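You operate a simulated robot arm through the tools that you are given. There is no shell and no other tool. Be economical: measure what you need, move in short steps, check, and stop when the job is done.

The job below is to be done with a simulated two-armed robot. You get a single attempt, and the scene is never put back.

JOB
Take the brush from the filling stand and leave it on the open end of the sample bench. Open the hose bench door, fetch the card marked "kernels" from the filling stand and set it on the inside of the bench cupboard, then shut the door. Take the brown sack from the middle shelf of the sack rack and put it on the tying bench. Take the lid off the white tin and lay it down on the top of the steel bench. Do these in any order. Set down upright: brush, card, brown sack.

Only the result counts: the job must be done as asked and must still hold three seconds after the hand-in. Knocking over, shifting, dropping, spilling or breaking anything else fails it. A push-on lid holds only when it is set on centred and level and pressed home; a screw cap is set on level and turned clockwise until tight.

ROBOT AND FRAMES
Two 7-joint arms with two-finger parallel grippers on one trunk, on a base that drives. Base frame: it is fixed to the floor where the robot stands at the start and does not move with it; the origin is under the middle of the robot, x ahead of it, y to its left, z up; the surface under the hand at the start is at about z = 620. Readings come in mm, rad, newtons and seconds.
The left shoulder is at the start at [95, 182, 966], the right one opposite. With the tool pointing down near the work surface each hand reaches from about 300 to 760 mm from the robot's upright axis, wherever it stands, measured 20 degrees to its own side. Places, roughly: brown sack (16x13x26 cm) [900, -1000, 1100]; brush (10x5x5 cm) [500, 0, 600]; card [500, 0, 750]; hose bench door [-1700, -3000, 600]; inside of the bench cupboard [-1400, -3000, 400]; open end of the sample bench (22x26 cm) [-3480, -2580, 840]; tying bench [500, 1300, 800]; white tin (9x9x10 cm) [-5500, 6000, 800]. Payload 3.91 kg a hand.
Tool frame (each hand has its own): the origin (TCP) lies between the finger pads and is the grasp point; the fingertips stand 30 mm ahead of it; z points along the fingers, y is the line along which they close. The gripper opens to 110 mm. The fingers are 20 mm wide and 10 mm thick; the gripper's body (48 by 112 mm) begins 55 mm behind the TCP.
Orientation is told as [roll, pitch, yaw] about the base's x, y, z axes, in that order, counted from this pose: with the fingers straight down and closing along the base's y, the tool's x points along the base's -x, its y along +y and its z along -z.

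CONTROLS
- The arms move only by the tool apply_moves. It takes "left_moves", "right_moves" or both (then of equal length, played together; a hand with none holds still); each is a list of rows, each a list of 7 numbers: the shift along the tool's x, y, z in mm, then the turn, a rotation vector about the tool's x, y, z in rad, then the closure, from 0 (fully open) to 1 (shut). In form: [[tx, ty, tz, ax, ay, az, jaw], ...]. A call has 1 to 10 rows; each row is the pose to reach, as a shift and turn from the pose commanded when the call began, along the tool's axes at that moment. Each row takes 0.2 s and may step no farther than 50 mm and 0.15 rad from the row before; otherwise, or with a gripper value out of range, the whole call is refused. A pose out of reach is approached as far as the arm can. The call stops where the force on the tool passes 40 N (or 10 N more than at its start, if that is more) or the arm is blocked; 0.2 s more then pass. The fingers move at their own pace (about 72 mm/s each) and stop on an object; they squeeze with about 21 N. The grip force told is the motor's: it shows also when the fingers shut on nothing. Time passes only in rows, and 0.2 s behind the last, so rows that repeat a pose let the fingers close. The reply holds the time, the measured pose of the TCP, the force on the tool along the base axes, the opening and the grip force, in the units named above and with some noise, with the torque about the TCP (base axes, N m) and any sound that the robot's microphone picked up, and new pictures: "show" is both (left out), scene, wrist or none (wrist: the cameras of the hands that moved).
- Cameras (640 x 400 px; columns grow to the right, rows downward): "scene" is now at [246.7, -4.7, 1128.6]; the picture's right is [-0.05, -1.00, 0.00], its down [-0.71, 0.04, -0.70] and it looks along [0.70, -0.04, -0.71] (base axes); focal length 276 px, centre (320, 200). "left" rides on the left gripper at [72, -17, -103] in its tool frame; the picture's right is [0.23, 0.97, 0.00], its down [-0.76, 0.18, -0.62] and it looks along [-0.61, 0.14, 0.78] (tool axes); focal length 222 px, centre (320, 200). "right" rides on the right gripper at [72, 17, -103] in its tool frame; the picture's right is [-0.23, 0.97, 0.00], its down [-0.76, -0.18, -0.62] and it looks along [-0.61, -0.14, 0.78] (tool axes); focal length 222 px, centre (320, 200). There is no depth. A picture from a camera that has moved, and an enlarged one, comes with that camera's place and axes in the base frame and with its lens.
- slide_trunk(by): slides the trunk up (or, below 0, down) by that many mm; the arms and the scene camera ride with it, the base frame stays. It gives what a move gives, with no picture.
- drive_base(legs): drives the robot by 1 to 6 legs, each [ahead, left, turn to the left] in mm, mm and rad, along the robot's own axes; the way and the turn of a leg run together, so that a leg with both is an arc; at most 1500 mm and 3.142 rad a leg. The arms and the cameras ride along, it lands a little off, and it stops where it bumps. It gives what a move gives, and a new picture of the scene camera.
- head_to(pan, tilt): turns the head with the scene camera to pan (to the left, within 1.396 rad either way) and tilt (down, from -0.506 to 1.204), counted from straight ahead of the robot. It gives what a move gives, and a new picture of the scene camera.
- inspect(camera, box): a new picture of the part [left, top, right, bottom] of that camera's present view, enlarged. The clock stands still meanwhile.
- finish_job(): hands the job in; it is judged then, once.

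Work in short steps. Places have to be worked out from the pictures, the camera data and where the tool is seen: move nearer, look again, correct. Check each grasp and each placing, and mend what went wrong. You have 165 turns and 260 pictures in all, those below and enlarged ones among them. Open the grippers and draw the arms clear of the work before you hand the job in, unless the task says otherwise.

The tools are called after "Call:" as name(argument=value, ...) on one line, values as JSON. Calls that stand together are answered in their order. apply_moves: Moves the arms, as the interface text tells. Its arguments: {"type":"object","properties":{"left_moves":{"type":"array"},"right_moves":{"type":"array"},"show":{"type":"string","enum":["both","scene","wrist","none"]}},"required":[]} The other tools are called the same way: slide_trunk (by) slides the trunk up or down; drive_base (legs) drives the base; head_to (pan, tilt) turns the head that bears the scene camera; inspect (camera, box) takes an enlarged picture of a part of a camera's view; finish_job () hands the job in.

At the start:

```text
clock: 0.0
left_ee_pos: [486.8, 198.4, 924.2]
left_ee_rot: [0.0, 0.001, 0.002]
left_contact_force: [0.1, -0.3, 1.3]
left_torque: [0.0, 0.0, 0.0]
left_finger_gap: 110.1
left_finger_force: 0.1
right_ee_pos: [347.2, -158.5, 900.9]
right_ee_rot: [-0.007, -0.068, -0.05]
right_contact_force: [142.2, -44.0, -170.6]
right_torque: [1.39, -2.61, 1.84]
right_finger_gap: 109.7
right_finger_force: 0.1
trunk travel left (down, up): [-225.0, 289.0]
robot x, y, heading: [0.2, 1.9, 0.003]
head pan, tilt: [-0.052, 0.796]
```

scene: 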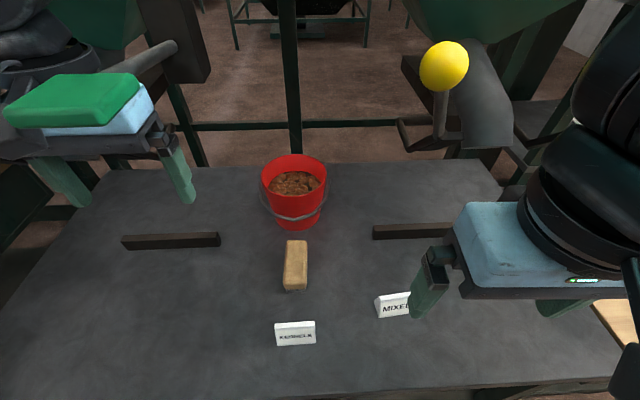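
right: 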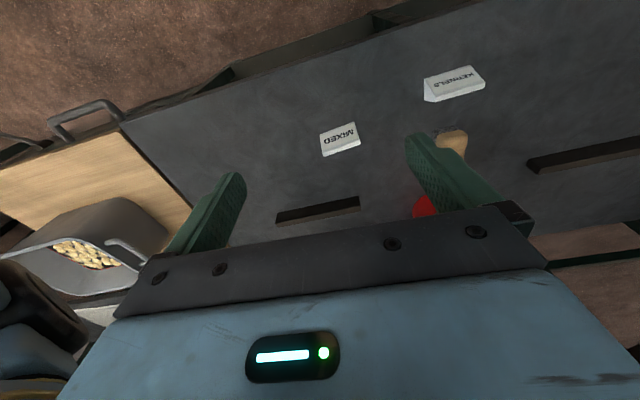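
left: 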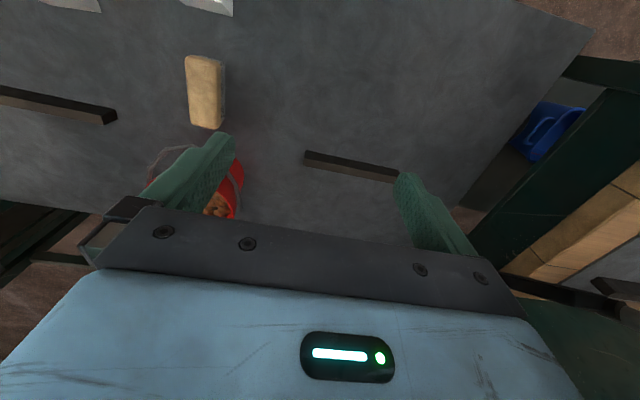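

The right hand reads a big contact force at the start, so before moving I look at what it touches.

Call:
head_to(pan=-0.7, tilt=0.5)

Call:
head_to(pan=0.7, tilt=0.5)

```text
clock: 1.0
left_ee_pos: [487.1, 198.2, 922.0]
left_ee_rot: [-0.001, -0.001, 0.0]
left_contact_force: [0.5, 1.5, -1.1]
left_torque: [0.01, -0.01, 0.0]
left_finger_gap: 109.9
left_finger_force: 0.0
right_ee_pos: [347.0, -159.0, 901.4]
right_ee_rot: [-0.008, -0.067, -0.054]
right_contact_force: [28.0, -3.5, -24.3]
right_torque: [-0.01, 0.4, -0.13]
right_finger_gap: 110.1
right_finger_force: 0.0
trunk travel left (down, up): [-225.0, 289.0]
robot x, y, heading: [-2.2, -3.3, 0.004]
head pan, tilt: [-0.7, 0.499]
camera scene: at [235.6, -59.0, 1154.3], right [-0.64, -0.77, 0.0], down [-0.37, 0.31, -0.88], along [0.67, -0.56, -0.48], focal length 276 px, centre (320, 200)
```

scene: 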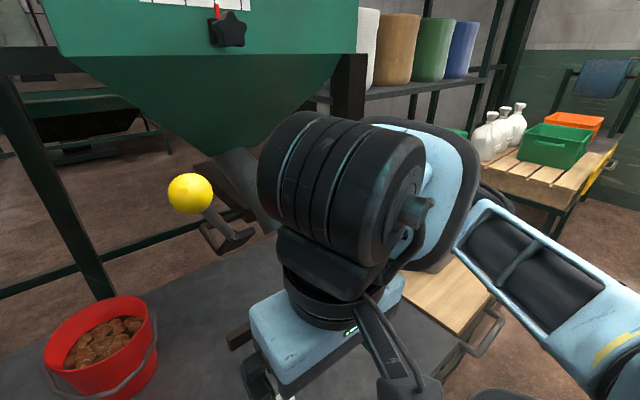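

```text
clock: 2.6
left_ee_pos: [487.4, 198.8, 923.2]
left_ee_rot: [0.0, 0.0, 0.001]
left_contact_force: [0.1, -0.4, -0.7]
left_torque: [-0.04, -0.01, -0.03]
left_finger_gap: 110.2
left_finger_force: 0.0
right_ee_pos: [347.9, -158.7, 900.4]
right_ee_rot: [-0.008, -0.071, -0.055]
right_contact_force: [37.3, -5.7, -28.4]
right_torque: [-0.01, 1.12, -0.23]
right_finger_gap: 109.9
right_finger_force: 0.0
trunk travel left (down, up): [-225.0, 289.0]
robot x, y, heading: [0.0, -0.2, 0.001]
head pan, tilt: [0.7, 0.499]
camera scene: at [235.6, 58.0, 1154.3], right [0.64, -0.77, 0.0], down [-0.37, -0.31, -0.88], along [0.67, 0.57, -0.48], focal length 276 px, centre (320, 200)
```

scene: 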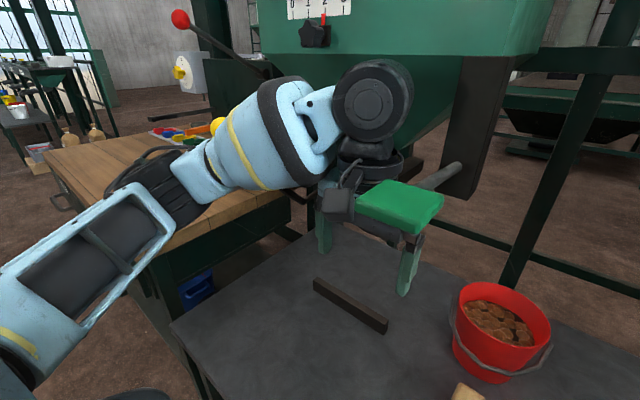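

The right wrist seems to be pressed against the hopper's chute. I draw the right hand straight back toward the robot.

Call:
apply_moves(right_moves=[[50, 0, 0, 0, 0, 0, 0], [100, 0, 0, 0, 0, 0, 0], [150, 0, 0, 0, 0, 0, 0], [180, 0, 0, 0, 0, 0, 0]], show="none")

Call:
head_to(pan=-0.3, tilt=0.6)

```text
clock: 2.8
left_ee_pos: [486.9, 198.4, 922.0]
left_ee_rot: [0.0, 0.0, -0.001]
left_contact_force: [-0.3, 0.2, 0.2]
left_torque: [-0.02, -0.04, -0.04]
left_finger_gap: 110.0
left_finger_force: 0.2
right_ee_pos: [349.1, -161.5, 902.2]
right_ee_rot: [-0.01, -0.072, -0.063]
right_contact_force: [7.9, -1.2, -7.1]
right_torque: [-0.04, -0.03, -0.06]
right_finger_gap: 110.0
right_finger_force: 0.1
right hand out of reach, approached as far as the arm can: row 1
trunk travel left (down, up): [-225.0, 289.0]
robot x, y, heading: [-1.4, -0.8, 0.002]
head pan, tilt: [0.7, 0.499]
stopped in row 1 (right hand): the force on the tool passed its limit at 130 N (the readings are from after the stop); the commanded pose is now the measured one
```

```text
clock: 4.1
left_ee_pos: [486.7, 198.4, 923.9]
left_ee_rot: [0.001, -0.002, -0.001]
left_contact_force: [-0.3, 0.0, -0.2]
left_torque: [-0.01, -0.01, 0.05]
left_finger_gap: 110.0
left_finger_force: 0.2
right_ee_pos: [348.2, -159.6, 900.5]
right_ee_rot: [-0.012, -0.072, -0.066]
right_contact_force: [18.1, -0.2, -14.0]
right_torque: [-0.24, 0.27, -0.33]
right_finger_gap: 110.1
right_finger_force: 0.1
trunk travel left (down, up): [-225.0, 289.0]
robot x, y, heading: [1.2, -2.8, 0.0]
head pan, tilt: [-0.3, 0.6]
camera scene: at [250.4, -26.5, 1145.2], right [-0.29, -0.96, 0.0], down [-0.54, 0.17, -0.83], along [0.79, -0.24, -0.56], focal length 276 px, centre (320, 200)
```

scene: 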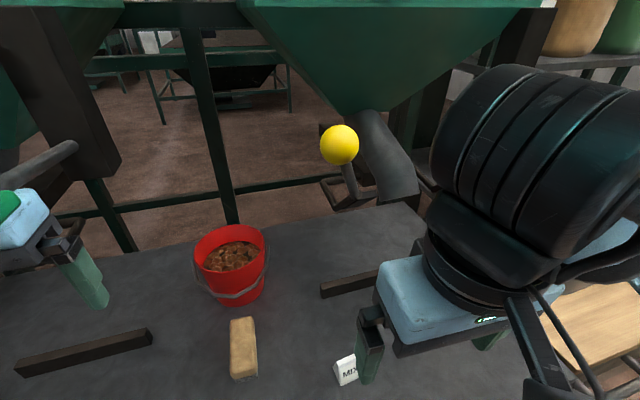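

The force pushes the right tool forward and down, and backward is out of reach: it is folded against its own arm. I yield forward/down a little.

Call:
apply_moves(right_moves=[[-15, 0, 15, 0, 0, 0, 0], [-30, 0, 30, 0, 0, 0, 0], [-45, 0, 45, 0, 0, 0, 0]], show="none")

```text
clock: 4.9
left_ee_pos: [487.2, 199.2, 922.9]
left_ee_rot: [-0.001, 0.0, 0.0]
left_contact_force: [-0.4, 0.5, 0.0]
left_torque: [0.01, -0.03, 0.01]
left_finger_gap: 110.0
left_finger_force: 0.0
right_ee_pos: [396.8, -161.8, 858.0]
right_ee_rot: [-0.008, -0.072, -0.061]
right_contact_force: [0.7, -0.1, 0.5]
right_torque: [-0.01, -0.01, 0.0]
right_finger_gap: 110.1
right_finger_force: 0.0
trunk travel left (down, up): [-225.0, 289.0]
robot x, y, heading: [0.0, -1.9, -0.001]
head pan, tilt: [-0.3, 0.6]
```

The right arm is free. I look at the brush and cards enlarged.

Call:
head_to(pan=0, tilt=0.95)

Call:
inspect(camera="scene", box=[220, 120, 420, 320])

```text
clock: 5.7
left_ee_pos: [487.2, 199.1, 922.7]
left_ee_rot: [0.0, 0.001, -0.001]
left_contact_force: [0.1, -0.1, 0.4]
left_torque: [0.0, -0.04, 0.03]
left_finger_gap: 110.0
left_finger_force: 0.2
right_ee_pos: [394.9, -161.6, 858.9]
right_ee_rot: [-0.009, -0.072, -0.062]
right_contact_force: [0.4, 0.2, -0.5]
right_torque: [0.02, 0.0, -0.02]
right_finger_gap: 110.0
right_finger_force: 0.0
trunk travel left (down, up): [-225.0, 289.0]
robot x, y, heading: [-0.2, -4.2, -0.003]
head pan, tilt: [0.0, 0.949]
camera scene: at [238.7, -0.5, 1116.9], right [0.0, -1.0, 0.0], down [-0.81, 0.0, -0.58], along [0.58, 0.0, -0.81], focal length 276 px, centre (320, 200)
```

scene: 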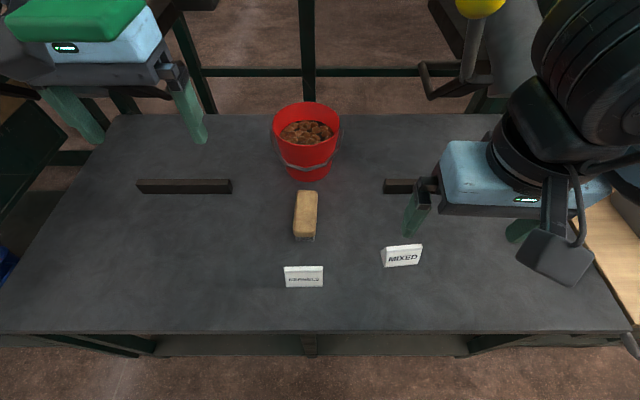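

```text
2.00 times, centred on (320, 220) of scene
camera zoom: at [238.7, -0.5, 1116.9], right [0.0, -1.0, 0.0], down [-0.81, 0.0, -0.58], along [0.58, 0.0, -0.81], focal length 553 px, centre (320, 160)
```

zoom: 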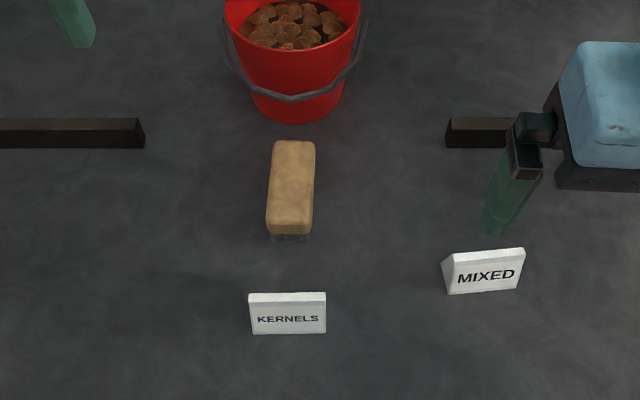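

Brush wood-block top is near [529, 27, 670], the kernels card near [413, 28, 635]. I bring the left hand over the brush.

Call:
apply_moves(left_moves=[[0, -45, 0, 0, 0, 0, 0], [0, -90, 0, 0, 0, 0, 0], [0, -135, 10, 0, 0, 0, 0], [0, -172, 40, 0, 0, 0, 0], [-10, -172, 85, 0, 0, 0, 0], [-25, -172, 130, 0, 0, 0, 0], [-40, -172, 170, 0, 0, 0, 0]])

```text
clock: 6.1
left_ee_pos: [488.3, 180.3, 922.5]
left_ee_rot: [0.008, 0.007, -0.018]
left_contact_force: [0.3, 15.6, -6.0]
left_torque: [-1.87, -0.47, -1.29]
left_finger_gap: 110.1
left_finger_force: 0.0
right_ee_pos: [395.2, -161.7, 858.4]
right_ee_rot: [-0.01, -0.072, -0.061]
right_contact_force: [0.5, -0.2, 0.1]
right_torque: [0.02, 0.02, -0.02]
right_finger_gap: 110.0
right_finger_force: 0.1
trunk travel left (down, up): [-225.0, 289.0]
robot x, y, heading: [-0.7, 2.4, 0.004]
head pan, tilt: [0.0, 0.949]
stopped in row 1 (left hand): the force on the tool passed its limit at 96 N (the readings are from after the stop); the commanded pose is now the measured one
camera scene: at [238.9, 1.4, 1116.7], right [0.0, -1.0, 0.0], down [-0.81, 0.0, -0.58], along [0.58, 0.0, -0.81], focal length 276 px, centre (320, 200)
camera left: at [415.9, 164.6, 1024.7], right [-0.21, 0.98, 0.01], down [0.77, 0.16, 0.62], along [0.6, 0.14, -0.79], focal length 222 px, centre (320, 200)
```

scene: 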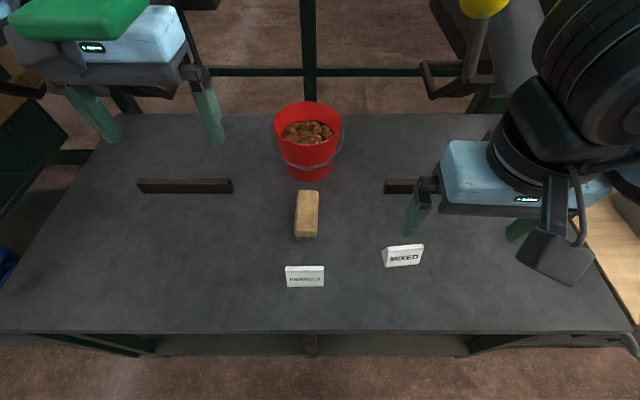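
left: 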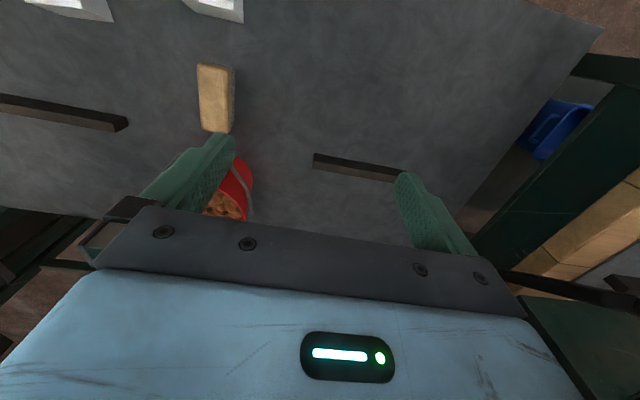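

Something (the left chute) lies to the right of the left wrist. I shift back left, down and toward the robot before crossing.

Call:
apply_moves(left_moves=[[0, 15, 0, 0, 0, 0, 0], [35, 15, 20, 0, 0, 0, 0], [70, 15, 45, 0, 0, 0, 0], [80, 15, 90, 0, 0, 0, 0], [80, 15, 135, 0, 0, 0, 0]], show="scene")

Call:
head_to(pan=0.4, tilt=0.6)

```text
clock: 7.3
left_ee_pos: [407.2, 197.2, 788.6]
left_ee_rot: [0.006, 0.002, -0.018]
left_contact_force: [-0.3, -0.2, 0.1]
left_torque: [-0.02, -0.03, 0.0]
left_finger_gap: 109.9
left_finger_force: 0.0
right_ee_pos: [395.4, -162.7, 858.5]
right_ee_rot: [-0.009, -0.073, -0.059]
right_contact_force: [0.0, 0.6, 0.3]
right_torque: [0.01, 0.01, -0.03]
right_finger_gap: 110.0
right_finger_force: 0.0
trunk travel left (down, up): [-225.0, 289.0]
robot x, y, heading: [3.1, 3.9, -0.001]
head pan, tilt: [0.0, 0.949]
camera scene: at [238.7, 0.0, 1116.8], right [0.0, -1.0, 0.0], down [-0.81, 0.0, -0.58], along [0.58, 0.0, -0.81], focal length 276 px, centre (320, 200)
```

scene: 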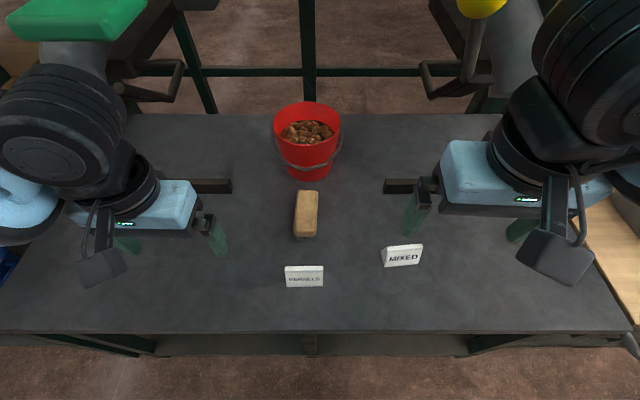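

```text
clock: 8.1
left_ee_pos: [407.3, 197.3, 789.4]
left_ee_rot: [0.007, 0.006, -0.018]
left_contact_force: [-0.6, -0.1, -0.3]
left_torque: [0.04, -0.02, 0.0]
left_finger_gap: 109.4
left_finger_force: 0.0
right_ee_pos: [395.1, -162.6, 857.9]
right_ee_rot: [-0.009, -0.072, -0.062]
right_contact_force: [0.6, 0.2, 0.1]
right_torque: [0.02, 0.01, 0.02]
right_finger_gap: 109.7
right_finger_force: 0.2
trunk travel left (down, up): [-225.0, 289.0]
robot x, y, heading: [1.6, -0.7, -0.006]
head pan, tilt: [0.4, 0.6]
camera scene: at [247.3, 34.1, 1145.2], right [0.39, -0.92, 0.0], down [-0.52, -0.22, -0.82], along [0.76, 0.32, -0.57], focal length 276 px, centre (320, 200)
```

scene: 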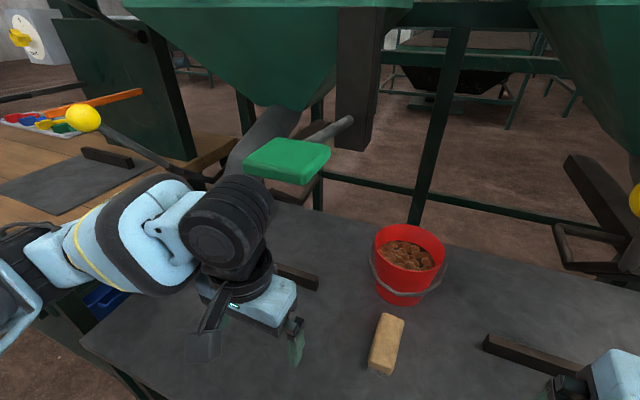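

A green pad on a lever hangs near the left wrist, so I'll use tilted grasps from further back. I back the robot up 250 mm.

Call:
drive_base(legs=[[-250, 0, 0]])

Call:
head_to(pan=0.0, tilt=0.7)

```text
clock: 10.0
left_ee_pos: [154.9, 196.3, 789.4]
left_ee_rot: [0.007, 0.002, -0.02]
left_contact_force: [-0.5, 0.0, 0.8]
left_torque: [0.0, -0.03, -0.01]
left_finger_gap: 110.0
left_finger_force: 0.1
right_ee_pos: [143.5, -163.6, 858.5]
right_ee_rot: [-0.009, -0.071, -0.063]
right_contact_force: [0.5, -0.5, 0.3]
right_torque: [0.03, -0.01, 0.01]
right_finger_gap: 110.1
right_finger_force: 0.1
trunk travel left (down, up): [-225.0, 289.0]
robot x, y, heading: [-250.2, -0.2, -0.0]
head pan, tilt: [0.4, 0.6]
camera scene: at [-5.3, 33.7, 1145.4], right [0.39, -0.92, 0.0], down [-0.52, -0.22, -0.83], along [0.76, 0.32, -0.56], focal length 276 px, centre (320, 200)
```

scene: 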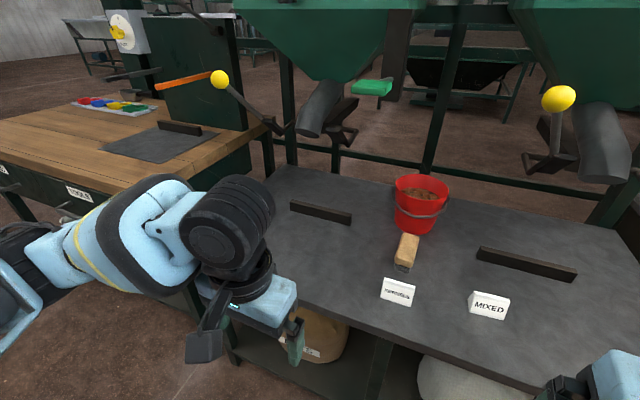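

```text
clock: 10.8
left_ee_pos: [155.9, 196.0, 789.3]
left_ee_rot: [0.007, 0.006, -0.02]
left_contact_force: [0.4, -0.3, 0.0]
left_torque: [0.04, 0.0, -0.02]
left_finger_gap: 109.9
left_finger_force: 0.0
right_ee_pos: [143.4, -163.0, 857.3]
right_ee_rot: [-0.009, -0.072, -0.063]
right_contact_force: [0.1, -0.2, -0.1]
right_torque: [-0.01, 0.02, 0.0]
right_finger_gap: 110.1
right_finger_force: 0.0
trunk travel left (down, up): [-225.0, 289.0]
robot x, y, heading: [-251.9, 0.8, -0.004]
head pan, tilt: [0.0, 0.7]
camera scene: at [-1.2, -0.6, 1136.6], right [0.0, -1.0, 0.0], down [-0.64, 0.0, -0.77], along [0.77, 0.0, -0.64], focal length 276 px, centre (320, 200)
```

scene: 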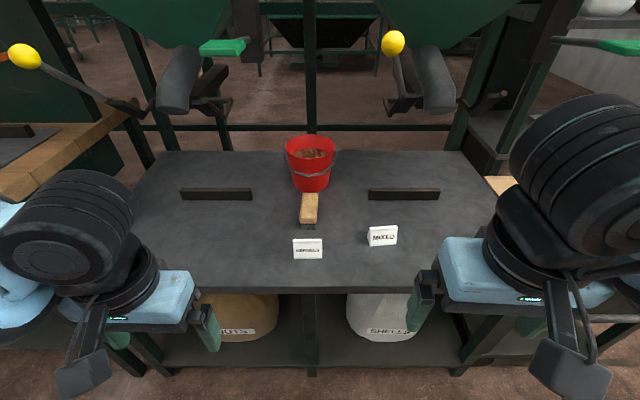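

I enlarge the brush and card from this view to triangulate.

Call:
inspect(camera="scene", box=[260, 180, 360, 280])

```text
4.00 times, centred on (310, 230) of scene
camera zoom: at [-1.2, -0.6, 1136.6], right [0.0, -1.0, 0.0], down [-0.64, 0.0, -0.77], along [0.77, 0.0, -0.64], focal length 1106 px, centre (360, 80)
```

zoom: 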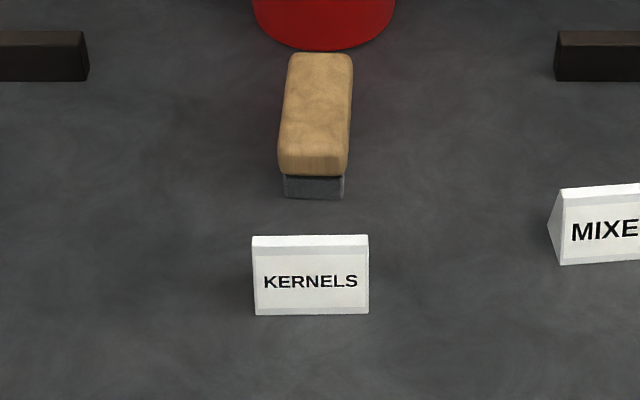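

Card is a triangular prism, about 68 mm wide, 56 mm high, near [415, 28], top z≈676. I bring the right hand in tilted about 50° to a pre-grasp 100 mm short of it.

Call:
apply_moves(right_moves=[[-24, 29, 21, -0.001, -0.115, -0.009, 0], [-49, 57, 43, -0.003, -0.23, -0.018, 0], [-74, 86, 65, -0.004, -0.345, -0.027, 0], [-98, 115, 86, -0.005, -0.46, -0.036, 0], [-123, 144, 108, -0.006, -0.575, -0.045, 0], [-148, 172, 129, -0.008, -0.69, -0.053, 0], [-172, 201, 151, -0.009, -0.8, -0.062, 0]])

```text
clock: 12.4
left_ee_pos: [157.1, 196.4, 789.0]
left_ee_rot: [0.007, 0.005, -0.017]
left_contact_force: [0.9, 0.3, -0.3]
left_torque: [0.02, 0.02, -0.01]
left_finger_gap: 110.1
left_finger_force: 0.0
right_ee_pos: [336.1, 27.3, 717.3]
right_ee_rot: [-0.046, -0.873, 0.03]
right_contact_force: [0.8, 0.0, -0.7]
right_torque: [-0.04, -0.01, 0.0]
right_finger_gap: 110.0
right_finger_force: 0.1
trunk travel left (down, up): [-225.0, 289.0]
robot x, y, heading: [-251.4, -0.8, -0.004]
head pan, tilt: [0.0, 0.7]
camera scene: at [-1.0, -0.2, 1136.6], right [0.0, -1.0, 0.0], down [-0.64, 0.0, -0.76], along [0.76, 0.0, -0.64], focal length 276 px, centre (320, 200)
camera right: at [211.7, 44.9, 727.5], right [0.15, 0.98, 0.15], down [0.01, -0.15, 0.99], along [0.99, -0.15, -0.03], focal length 222 px, centre (320, 200)
```

scene: 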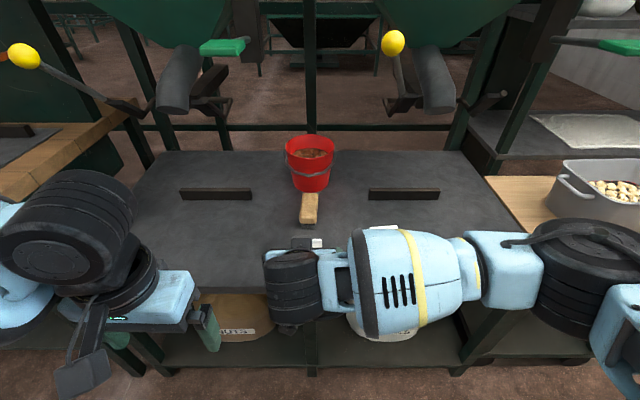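
right: 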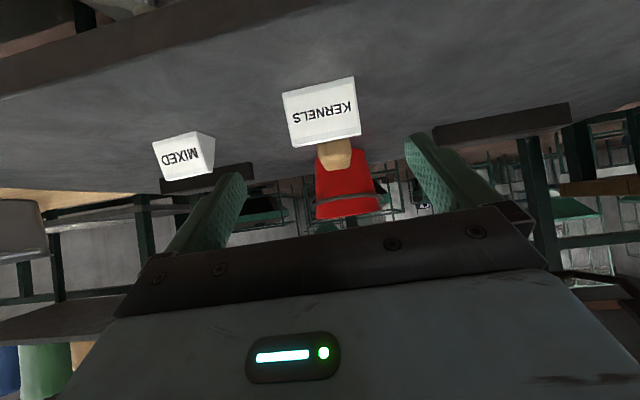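

Card center confirmed at y≈28, z≈643. I advance along the tool axis to straddle it, leveling the finger line.

Call:
apply_moves(right_moves=[[-1, 0, 35, -0.01, 0, 0.012, 0], [-2, 1, 70, -0.019, 0, 0.023, 0], [-3, 1, 98, -0.019, 0, 0.023, 0]])

```text
clock: 13.2
left_ee_pos: [155.6, 196.2, 788.2]
left_ee_rot: [0.009, 0.006, -0.02]
left_contact_force: [0.8, -0.6, 0.0]
left_torque: [0.02, 0.01, -0.01]
left_finger_gap: 109.9
left_finger_force: 0.0
right_ee_pos: [414.3, 24.2, 654.8]
right_ee_rot: [-0.001, -0.869, -0.007]
right_contact_force: [0.8, 0.0, 0.6]
right_torque: [0.03, 0.03, -0.02]
right_finger_gap: 110.2
right_finger_force: 0.1
trunk travel left (down, up): [-225.0, 289.0]
robot x, y, heading: [-252.3, 0.8, -0.001]
head pan, tilt: [0.0, 0.7]
camera scene: at [-1.0, -0.6, 1136.5], right [0.0, -1.0, 0.0], down [-0.64, 0.0, -0.76], along [0.76, 0.0, -0.64], focal length 276 px, centre (320, 200)
camera right: at [288.9, 42.1, 666.6], right [0.15, 0.97, 0.17], down [0.01, -0.18, 0.98], along [0.99, -0.15, -0.04], focal length 222 px, centre (320, 200)
```

scene: 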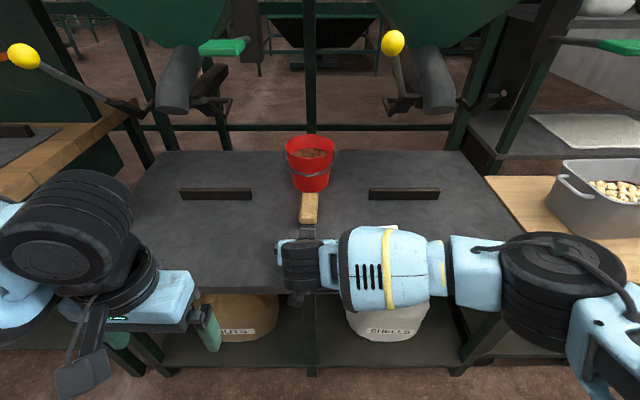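
right: 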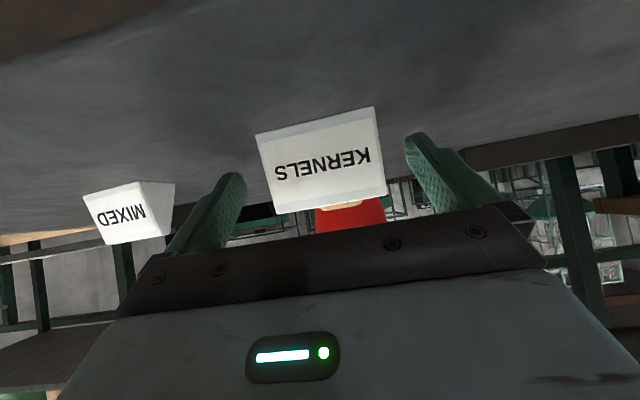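

The card sits between the fingers; I nudge 3 mm left and close.

Call:
apply_moves(right_moves=[[0, 3, 0, 0, 0, 0, 0], [0, 3, 0, 0, 0, 0, 0.5], [0, 3, 0, 0, 0, 0, 1], [0, 3, 0, 0, 0, 0, 1], [0, 3, 0, 0, 0, 0, 1]], show="wrist")

```text
clock: 14.4
left_ee_pos: [155.9, 195.2, 789.4]
left_ee_rot: [0.007, 0.006, -0.019]
left_contact_force: [-0.5, 0.6, 0.3]
left_torque: [-0.02, 0.0, -0.04]
left_finger_gap: 109.9
left_finger_force: 0.1
right_ee_pos: [412.7, 27.1, 656.3]
right_ee_rot: [0.002, -0.87, -0.007]
right_contact_force: [0.2, 0.0, -0.1]
right_torque: [-0.03, -0.02, 0.04]
right_finger_gap: 65.1
right_finger_force: 21.6
trunk travel left (down, up): [-225.0, 289.0]
robot x, y, heading: [-249.6, 0.3, -0.004]
head pan, tilt: [0.0, 0.7]
camera right: at [288.5, 45.1, 667.0], right [0.15, 0.97, 0.17], down [0.01, -0.18, 0.98], along [0.99, -0.15, -0.04], focal length 222 px, centre (320, 200)
```

right: 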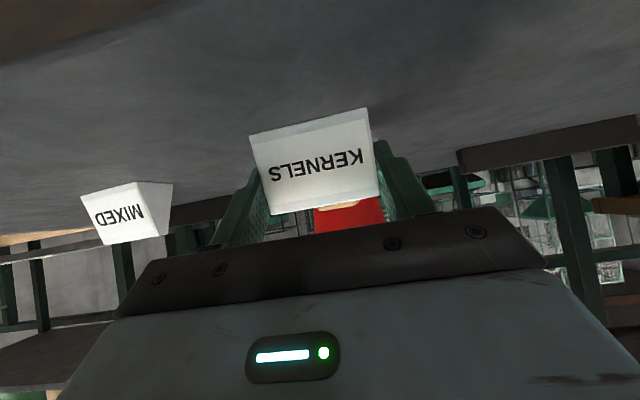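

Card gripped (65 mm gap). I lift it and draw it back to the right side.

Call:
apply_moves(right_moves=[[-36, 3, -30, 0, 0, 0, 1], [-72, 3, -60, 0, 0, 0, 1], [-100, 3, -85, 0, 0, 0, 1], [-78, -20, -120, 0, 0, 0, 1], [-50, -50, -150, 0, 0, 0, 1], [-22, -80, -180, 0, 0, 0, 1], [6, -115, -205, 0, 0, 0, 1], [20, -155, -230, 0, 0, 0, 1], [30, -187, -262, 0, 0, 0, 1]])

```text
refused: row 5 steps farther than a row can; nothing moved
```

Call:
apply_moves(right_moves=[[-36, 3, -30, 0, 0, 0, 1], [-72, 3, -60, 0, 0, 0, 1], [-100, 3, -85, 0, 0, 0, 1], [-78, -20, -115, 0, 0, 0, 1], [-52, -45, -145, 0, 0, 0, 1], [-28, -73, -175, 0, 0, 0, 1], [-4, -105, -202, 0, 0, 0, 1], [16, -140, -230, 0, 0, 0, 1], [28, -177, -256, 0, 0, 0, 1]])

```text
clock: 16.4
left_ee_pos: [155.6, 196.2, 789.1]
left_ee_rot: [0.005, 0.005, -0.019]
left_contact_force: [-0.5, 0.2, -0.8]
left_torque: [-0.02, -0.01, -0.02]
left_finger_gap: 110.1
left_finger_force: 0.0
right_ee_pos: [213.2, -140.7, 797.2]
right_ee_rot: [0.002, -0.869, -0.01]
right_contact_force: [0.1, -0.3, -0.2]
right_torque: [0.01, -0.01, 0.02]
right_finger_gap: 64.9
right_finger_force: 21.2
right hand out of reach, approached as far as the arm can: row 9
trunk travel left (down, up): [-225.0, 289.0]
robot x, y, heading: [-254.4, -3.6, 0.001]
head pan, tilt: [0.0, 0.7]
camera scene: at [-1.1, -0.8, 1136.6], right [0.0, -1.0, 0.0], down [-0.64, 0.0, -0.76], along [0.76, 0.0, -0.64], focal length 276 px, centre (320, 200)
camera right: at [88.7, -123.5, 807.3], right [0.15, 0.97, 0.17], down [0.01, -0.18, 0.98], along [0.99, -0.15, -0.04], focal length 222 px, centre (320, 200)
```

scene: 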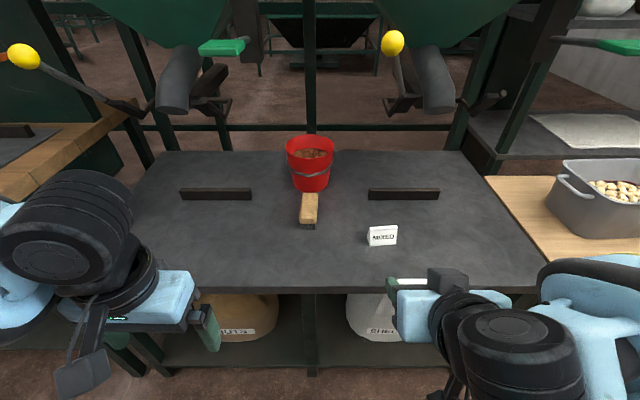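
right: 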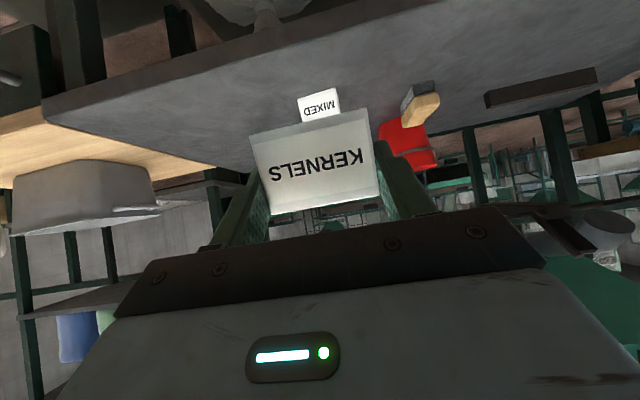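

Card held upright. I drive 100 mm forward and bring the left hand, tilted ~46°, to a pre-grasp over the brush.

Call:
drive_base(legs=[[100, 0, 0]])

Call:
apply_moves(left_moves=[[-35, -28, 11, 0, -0.133, -0.003, 0], [-70, -55, 23, 0, -0.266, -0.006, 0], [-105, -82, 34, 0, -0.4, -0.01, 0], [-140, -110, 46, 0, -0.533, -0.013, 0], [-175, -137, 57, 0, -0.666, -0.016, 0], [-211, -165, 69, 0, -0.8, -0.02, 0]])

```text
clock: 17.6
left_ee_pos: [257.0, 197.5, 788.0]
left_ee_rot: [0.007, 0.006, -0.018]
left_contact_force: [0.2, -0.9, 0.5]
left_torque: [0.0, 0.04, 0.02]
left_finger_gap: 109.8
left_finger_force: 0.1
right_ee_pos: [315.9, -141.2, 796.3]
right_ee_rot: [-0.002, -0.869, -0.007]
right_contact_force: [0.8, -1.1, -0.2]
right_torque: [0.0, 0.02, 0.04]
right_finger_gap: 65.1
right_finger_force: 21.2
trunk travel left (down, up): [-225.0, 289.0]
robot x, y, heading: [-153.7, 2.7, -0.005]
head pan, tilt: [0.0, 0.7]
camera scene: at [100.7, -0.7, 1136.4], right [0.0, -1.0, 0.0], down [-0.64, 0.0, -0.76], along [0.76, 0.0, -0.64], focal length 276 px, centre (320, 200)
```

scene: 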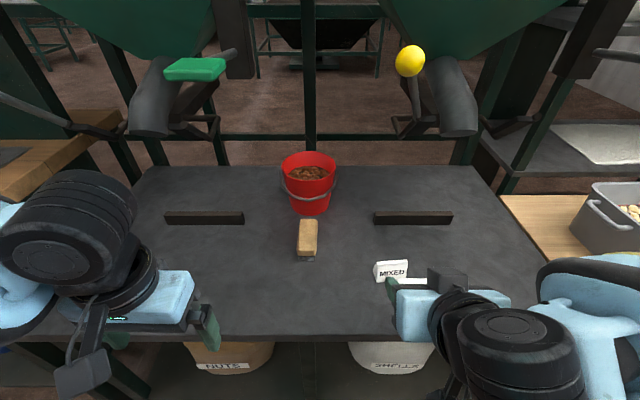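

```text
clock: 19.0
left_ee_pos: [464.2, 27.3, 721.3]
left_ee_rot: [0.0, -0.797, -0.003]
left_contact_force: [-0.2, -1.0, 0.2]
left_torque: [0.0, 0.02, -0.04]
left_finger_gap: 109.7
left_finger_force: 0.0
right_ee_pos: [315.9, -141.5, 796.2]
right_ee_rot: [0.001, -0.868, -0.007]
right_contact_force: [-0.4, -1.2, -0.3]
right_torque: [-0.04, -0.01, -0.01]
right_finger_gap: 65.2
right_finger_force: 21.1
trunk travel left (down, up): [-225.0, 289.0]
robot x, y, heading: [-149.2, 1.0, 0.003]
head pan, tilt: [0.0, 0.7]
camera scene: at [100.0, -1.1, 1136.6], right [0.0, -1.0, 0.0], down [-0.64, 0.0, -0.76], along [0.76, 0.0, -0.64], focal length 276 px, centre (320, 200)
camera left: at [339.7, 10.0, 739.5], right [-0.16, 0.97, -0.16], down [0.09, 0.18, 0.98], along [0.98, 0.14, -0.11], focal length 222 px, centre (320, 200)
```

scene: 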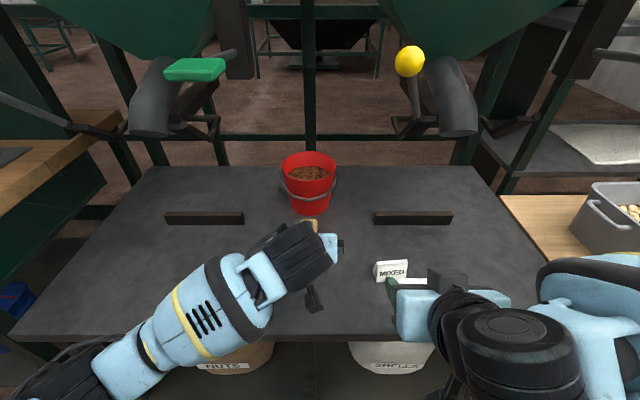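
left: 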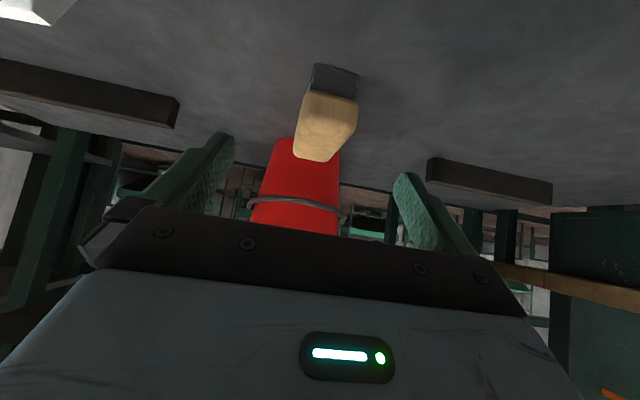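

Brush wood block near y≈25, z≈655–677. I advance 85 mm along the tool axis and then close.

Call:
apply_moves(left_moves=[[0, -1, 30, 0, 0, 0, 0], [0, -1, 60, 0, 0, 0, 0], [0, -1, 85, 0, 0, 0, 0], [0, -1, 85, 0, 0, 0, 0.5], [0, -1, 85, 0, 0, 0, 1], [0, -1, 85, 0, 0, 0, 1], [0, -1, 85, 0, 0, 0, 1]], show="wrist")

```text
clock: 20.6
left_ee_pos: [523.0, 26.6, 659.1]
left_ee_rot: [-0.002, -0.796, -0.002]
left_contact_force: [-0.7, 0.8, 0.5]
left_torque: [0.02, 0.02, 0.02]
left_finger_gap: 43.5
left_finger_force: 21.5
right_ee_pos: [315.3, -140.8, 796.4]
right_ee_rot: [0.001, -0.87, -0.008]
right_contact_force: [-0.2, 0.0, 0.1]
right_torque: [0.0, -0.03, -0.01]
right_finger_gap: 64.9
right_finger_force: 21.1
trunk travel left (down, up): [-225.0, 289.0]
robot x, y, heading: [-149.0, 3.9, 0.005]
head pan, tilt: [0.0, 0.7]
camera left: at [399.2, 9.7, 677.8], right [-0.16, 0.97, -0.16], down [0.09, 0.18, 0.98], along [0.98, 0.14, -0.11], focal length 222 px, centre (320, 200)
```

left: 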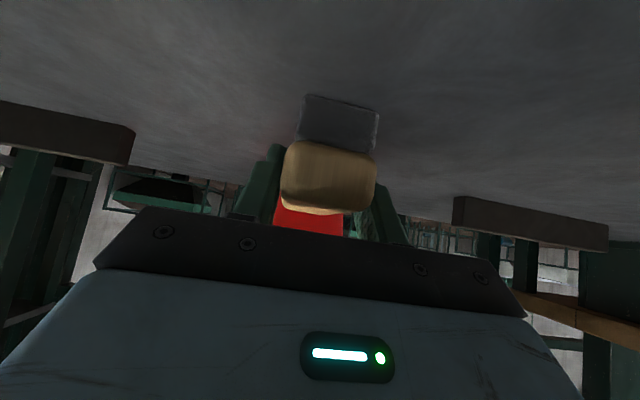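

Brush gripped. I lift it and draw it back to the left side.

Call:
apply_moves(left_moves=[[-34, 0, -33, 0, 0, 0, 1], [-67, 0, -66, 0, 0, 0, 1], [-86, 5, -84, 0, 0, 0, 1], [-56, 20, -114, 0, 0, 0, 1], [-26, 40, -144, 0, 0, 0, 1], [4, 60, -174, 0, 0, 0, 1], [34, 80, -204, 0, 0, 0, 1], [64, 100, -234, 0, 0, 0, 1], [68, 145, -241, 0, 0, 0, 1]], show="scene")

Call:
drive_base(legs=[[-900, 0, 0]])

Call:
head_to(pan=-0.6, tilt=0.2)

Call:
head_to(pan=0.6, tilt=0.2)

```text
clock: 22.6
left_ee_pos: [316.0, 171.3, 776.8]
left_ee_rot: [-0.002, -0.794, -0.001]
left_contact_force: [0.7, 0.2, -1.2]
left_torque: [-0.01, 0.04, -0.03]
left_finger_gap: 43.7
left_finger_force: 21.2
left hand out of reach, approached as far as the arm can: row 9
right_ee_pos: [315.5, -141.5, 795.9]
right_ee_rot: [-0.001, -0.868, -0.008]
right_contact_force: [0.4, -0.9, 0.2]
right_torque: [0.0, -0.01, -0.03]
right_finger_gap: 64.9
right_finger_force: 21.0
trunk travel left (down, up): [-225.0, 289.0]
robot x, y, heading: [-151.9, 1.3, -0.003]
head pan, tilt: [0.0, 0.7]
camera scene: at [100.4, -0.3, 1136.5], right [0.0, -1.0, 0.0], down [-0.64, 0.0, -0.76], along [0.76, 0.0, -0.64], focal length 276 px, centre (320, 200)
```

scene: 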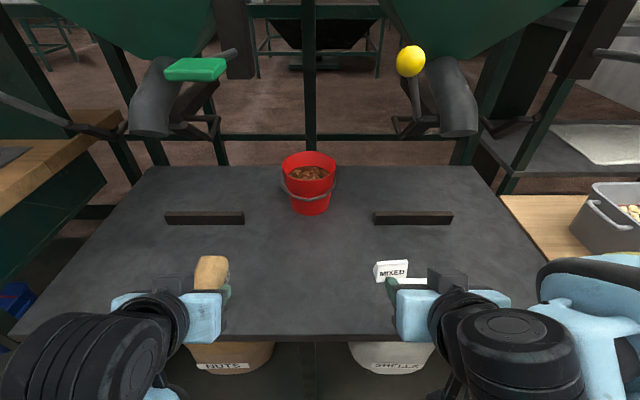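

```text
clock: 26.1
left_ee_pos: [-320.8, 170.0, 776.3]
left_ee_rot: [-0.003, -0.79, 0.002]
left_contact_force: [0.5, 0.5, -0.9]
left_torque: [-0.03, 0.03, 0.0]
left_finger_gap: 43.7
left_finger_force: 21.2
right_ee_pos: [-323.0, -140.3, 797.1]
right_ee_rot: [0.003, -0.869, -0.007]
right_contact_force: [-0.1, -0.2, 0.2]
right_torque: [0.0, -0.01, 0.02]
right_finger_gap: 64.9
right_finger_force: 21.0
trunk travel left (down, up): [-225.0, 289.0]
robot x, y, heading: [-789.0, 2.2, -0.002]
head pan, tilt: [0.0, 0.7]
stopped in leg 1: the robot was blocked; the commanded pose is now the measured one
camera scene: at [-537.2, -0.1, 1136.1], right [0.0, -1.0, 0.0], down [-0.65, 0.0, -0.76], along [0.76, 0.0, -0.65], focal length 276 px, centre (320, 200)
```

scene: 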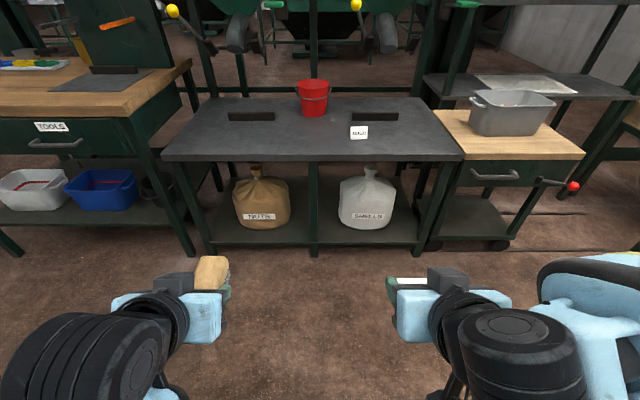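

```text
clock: 27.1
left_ee_pos: [-324.3, 169.2, 777.9]
left_ee_rot: [-0.004, -0.795, -0.001]
left_contact_force: [0.5, -0.4, -0.8]
left_torque: [0.02, -0.03, -0.02]
left_finger_gap: 43.7
left_finger_force: 20.5
right_ee_pos: [-324.8, -140.0, 797.2]
right_ee_rot: [0.003, -0.871, -0.007]
right_contact_force: [-0.4, 0.5, 0.3]
right_torque: [0.04, 0.03, -0.01]
right_finger_gap: 65.1
right_finger_force: 21.2
trunk travel left (down, up): [-225.0, 289.0]
robot x, y, heading: [-793.5, 2.0, -0.004]
head pan, tilt: [-0.6, 0.201]
camera scene: at [-547.2, -52.6, 1181.9], right [-0.57, -0.82, 0.0], down [-0.17, 0.11, -0.98], along [0.81, -0.55, -0.2], focal length 276 px, centre (320, 200)
```

scene: 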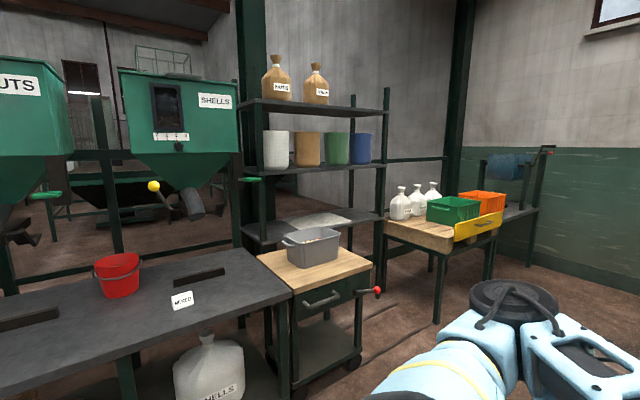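

```text
clock: 28.5
left_ee_pos: [-324.0, 169.0, 776.9]
left_ee_rot: [-0.003, -0.794, -0.001]
left_contact_force: [-0.5, 0.0, -0.9]
left_torque: [-0.01, 0.05, 0.01]
left_finger_gap: 43.8
left_finger_force: 20.6
right_ee_pos: [-325.6, -140.0, 796.9]
right_ee_rot: [0.004, -0.871, -0.007]
right_contact_force: [-0.2, 0.4, -0.2]
right_torque: [-0.02, 0.0, 0.04]
right_finger_gap: 64.8
right_finger_force: 21.0
trunk travel left (down, up): [-225.0, 289.0]
robot x, y, heading: [-789.7, -0.1, -0.006]
head pan, tilt: [0.6, 0.201]
camera scene: at [-547.1, 52.6, 1182.0], right [0.56, -0.83, 0.0], down [-0.16, -0.11, -0.98], along [0.81, 0.55, -0.2], focal length 276 px, centre (320, 200)
```

scene: 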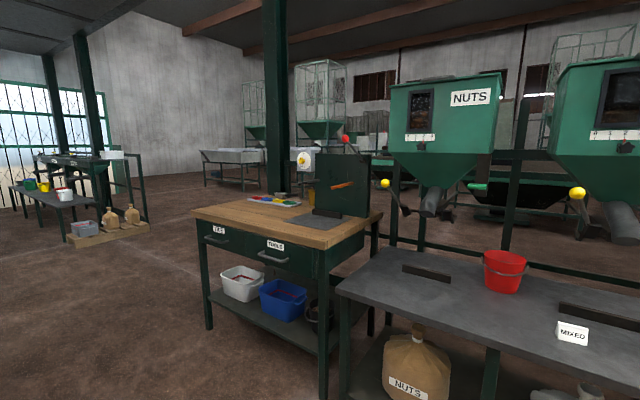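

Something behind blocked the drive at x≈-789. I move forward a bit and turn to see what is there.

Call:
drive_base(legs=[[170, 0, 0], [0, 0, -1.57]])

Call:
head_to(pan=-0.9, tilt=0.35)

```text
clock: 33.7
left_ee_pos: [-435.5, -460.7, 777.6]
left_ee_rot: [-0.003, -0.796, -1.54]
left_contact_force: [-0.2, 0.4, -0.3]
left_torque: [0.02, 0.03, -0.01]
left_finger_gap: 43.7
left_finger_force: 20.8
right_ee_pos: [-745.5, -468.3, 797.7]
right_ee_rot: [0.004, -0.872, -1.545]
right_contact_force: [0.7, -0.2, -0.1]
right_torque: [-0.03, -0.01, -0.02]
right_finger_gap: 64.8
right_finger_force: 21.0
trunk travel left (down, up): [-225.0, 289.0]
robot x, y, heading: [-619.4, 2.9, -1.541]
head pan, tilt: [0.6, 0.201]
camera scene: at [-560.4, -242.3, 1182.0], right [-0.81, -0.59, 0.0], down [-0.12, 0.16, -0.98], along [0.58, -0.79, -0.2], focal length 276 px, centre (320, 200)
```

scene: 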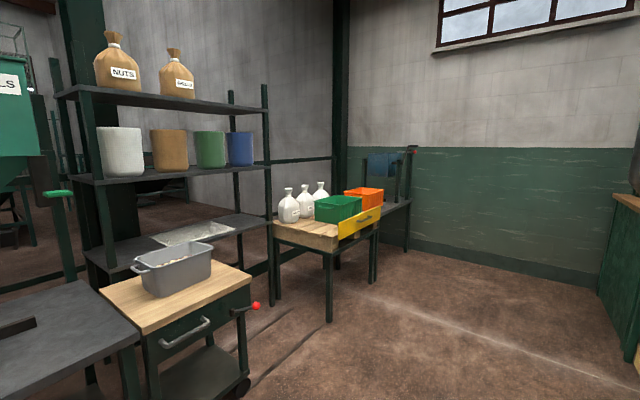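

```text
clock: 35.3
left_ee_pos: [-435.7, -460.7, 777.2]
left_ee_rot: [-0.003, -0.794, -1.539]
left_contact_force: [0.0, 0.9, -0.9]
left_torque: [0.04, 0.02, -0.02]
left_finger_gap: 44.0
left_finger_force: 20.9
right_ee_pos: [-746.1, -469.4, 797.9]
right_ee_rot: [0.004, -0.871, -1.547]
right_contact_force: [-0.4, -0.1, 0.3]
right_torque: [0.01, 0.0, 0.02]
right_finger_gap: 65.0
right_finger_force: 21.1
trunk travel left (down, up): [-225.0, 289.0]
robot x, y, heading: [-621.1, -3.0, -1.542]
head pan, tilt: [-0.901, 0.351]
camera scene: at [-686.5, -227.1, 1168.0], right [-0.64, 0.76, 0.0], down [0.26, 0.22, -0.94], along [-0.72, -0.61, -0.34], focal length 276 px, centre (320, 200)
```

scene: 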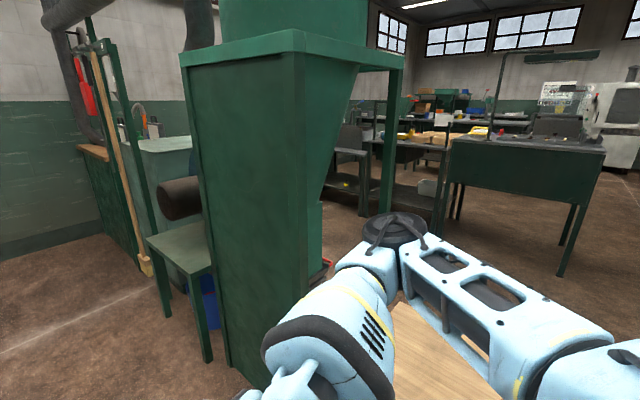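

A large machine stands to the west. I shift 150 mm toward +x and drive along -y to look at the hose bench area.

Call:
drive_base(legs=[[500, 150, -0.03], [800, 0, 0]])

Call:
head_to(pan=-1.2, tilt=0.35)

```text
clock: 42.1
left_ee_pos: [-307.6, -1739.3, 777.1]
left_ee_rot: [-0.004, -0.792, -1.584]
left_contact_force: [-0.5, -0.1, -1.2]
left_torque: [0.03, -0.02, 0.01]
left_finger_gap: 44.1
left_finger_force: 21.2
right_ee_pos: [-616.8, -1732.2, 797.6]
right_ee_rot: [0.005, -0.871, -1.596]
right_contact_force: [-0.4, -0.2, -0.5]
right_torque: [-0.01, 0.01, 0.01]
right_finger_gap: 65.2
right_finger_force: 21.0
trunk travel left (down, up): [-225.0, 289.0]
robot x, y, heading: [-469.3, -1268.4, -1.582]
head pan, tilt: [-0.901, 0.351]
camera scene: at [-546.6, -1493.7, 1167.9], right [-0.61, 0.79, 0.0], down [0.27, 0.21, -0.94], along [-0.75, -0.57, -0.34], focal length 276 px, centre (320, 200)
```

scene: 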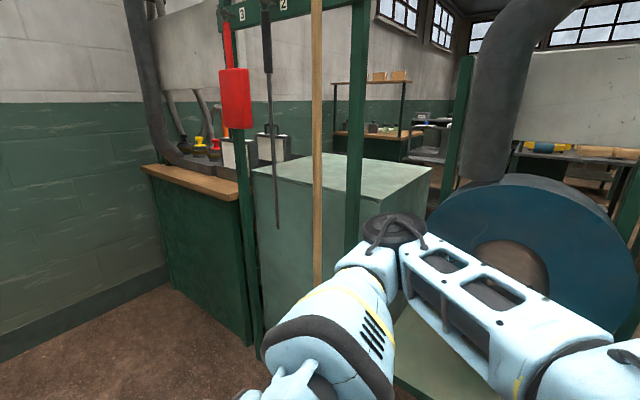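

```text
clock: 42.9
left_ee_pos: [-307.0, -1737.8, 777.0]
left_ee_rot: [-0.002, -0.793, -1.587]
left_contact_force: [0.3, 0.9, -1.1]
left_torque: [-0.02, 0.02, 0.03]
left_finger_gap: 43.7
left_finger_force: 20.5
right_ee_pos: [-616.4, -1732.4, 796.2]
right_ee_rot: [0.002, -0.871, -1.595]
right_contact_force: [0.2, 0.0, 0.1]
right_torque: [-0.02, 0.01, -0.01]
right_finger_gap: 64.9
right_finger_force: 20.8
trunk travel left (down, up): [-225.0, 289.0]
robot x, y, heading: [-468.3, -1269.1, -1.584]
head pan, tilt: [-1.201, 0.351]
camera scene: at [-559.9, -1469.1, 1168.0], right [-0.35, 0.94, 0.0], down [0.32, 0.12, -0.94], along [-0.88, -0.32, -0.34], focal length 276 px, centre (320, 200)
```

scene: 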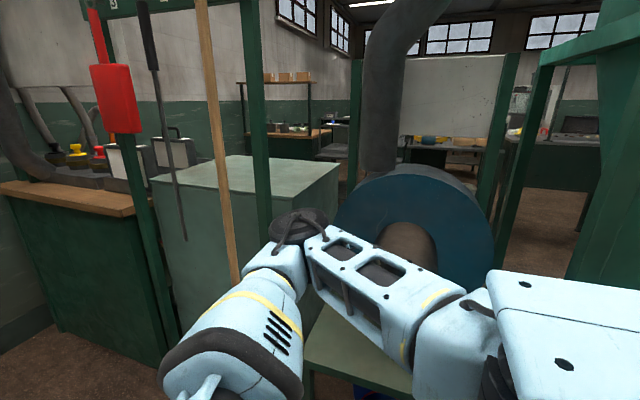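

The hose bench is reachable only from its -x side, and rack and dust collector block the way here. I back north along the aisle and look west.

Call:
drive_base(legs=[[-1300, 0, 0], [-900, 0, 0.014]])

Call:
head_to(pan=-1.35, tilt=0.3)

```text
clock: 53.7
left_ee_pos: [-266.2, 451.2, 776.8]
left_ee_rot: [-0.004, -0.798, -1.574]
left_contact_force: [-0.4, 0.1, -1.2]
left_torque: [-0.02, -0.01, -0.03]
left_finger_gap: 43.7
left_finger_force: 20.5
right_ee_pos: [-576.0, 452.8, 797.4]
right_ee_rot: [0.007, -0.873, -1.582]
right_contact_force: [-0.2, 0.4, -0.3]
right_torque: [0.01, 0.03, 0.01]
right_finger_gap: 64.9
right_finger_force: 20.5
trunk travel left (down, up): [-225.0, 289.0]
robot x, y, heading: [-432.6, 918.2, -1.58]
head pan, tilt: [-1.201, 0.351]
camera scene: at [-522.6, 717.1, 1168.0], right [-0.36, 0.93, 0.0], down [0.32, 0.12, -0.94], along [-0.88, -0.34, -0.34], focal length 276 px, centre (320, 200)
```

scene: 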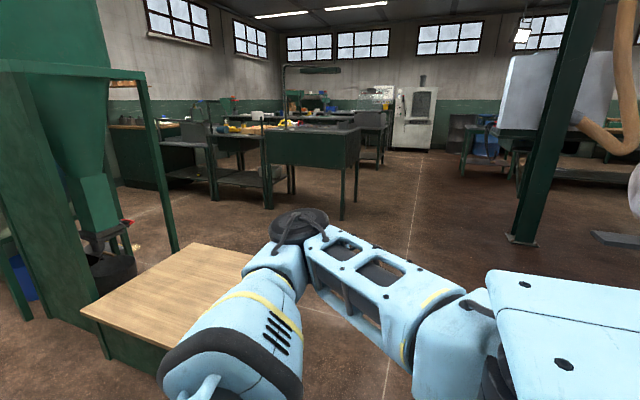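

```text
clock: 54.4
left_ee_pos: [-266.5, 450.0, 777.4]
left_ee_rot: [-0.003, -0.794, -1.574]
left_contact_force: [-0.3, 0.1, -1.6]
left_torque: [0.0, 0.0, 0.02]
left_finger_gap: 43.5
left_finger_force: 20.9
right_ee_pos: [-576.0, 452.2, 797.3]
right_ee_rot: [0.004, -0.872, -1.581]
right_contact_force: [-1.1, -0.3, -0.4]
right_torque: [-0.01, 0.03, 0.03]
right_finger_gap: 64.5
right_finger_force: 21.0
trunk travel left (down, up): [-225.0, 289.0]
robot x, y, heading: [-432.1, 917.9, -1.577]
head pan, tilt: [-1.349, 0.3]
camera scene: at [-526.8, 729.9, 1172.7], right [-0.22, 0.98, 0.0], down [0.29, 0.06, -0.96], along [-0.93, -0.21, -0.3], focal length 276 px, centre (320, 200)
```

scene: 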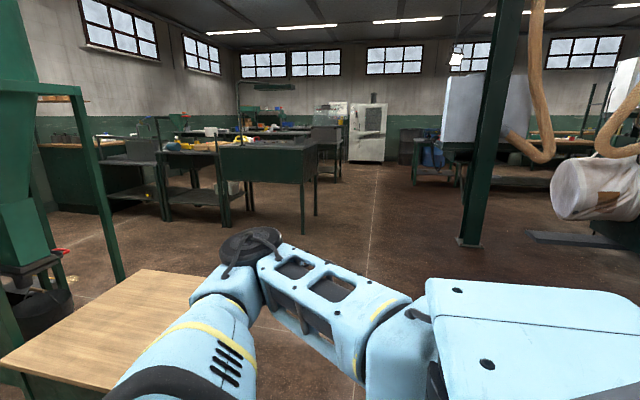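

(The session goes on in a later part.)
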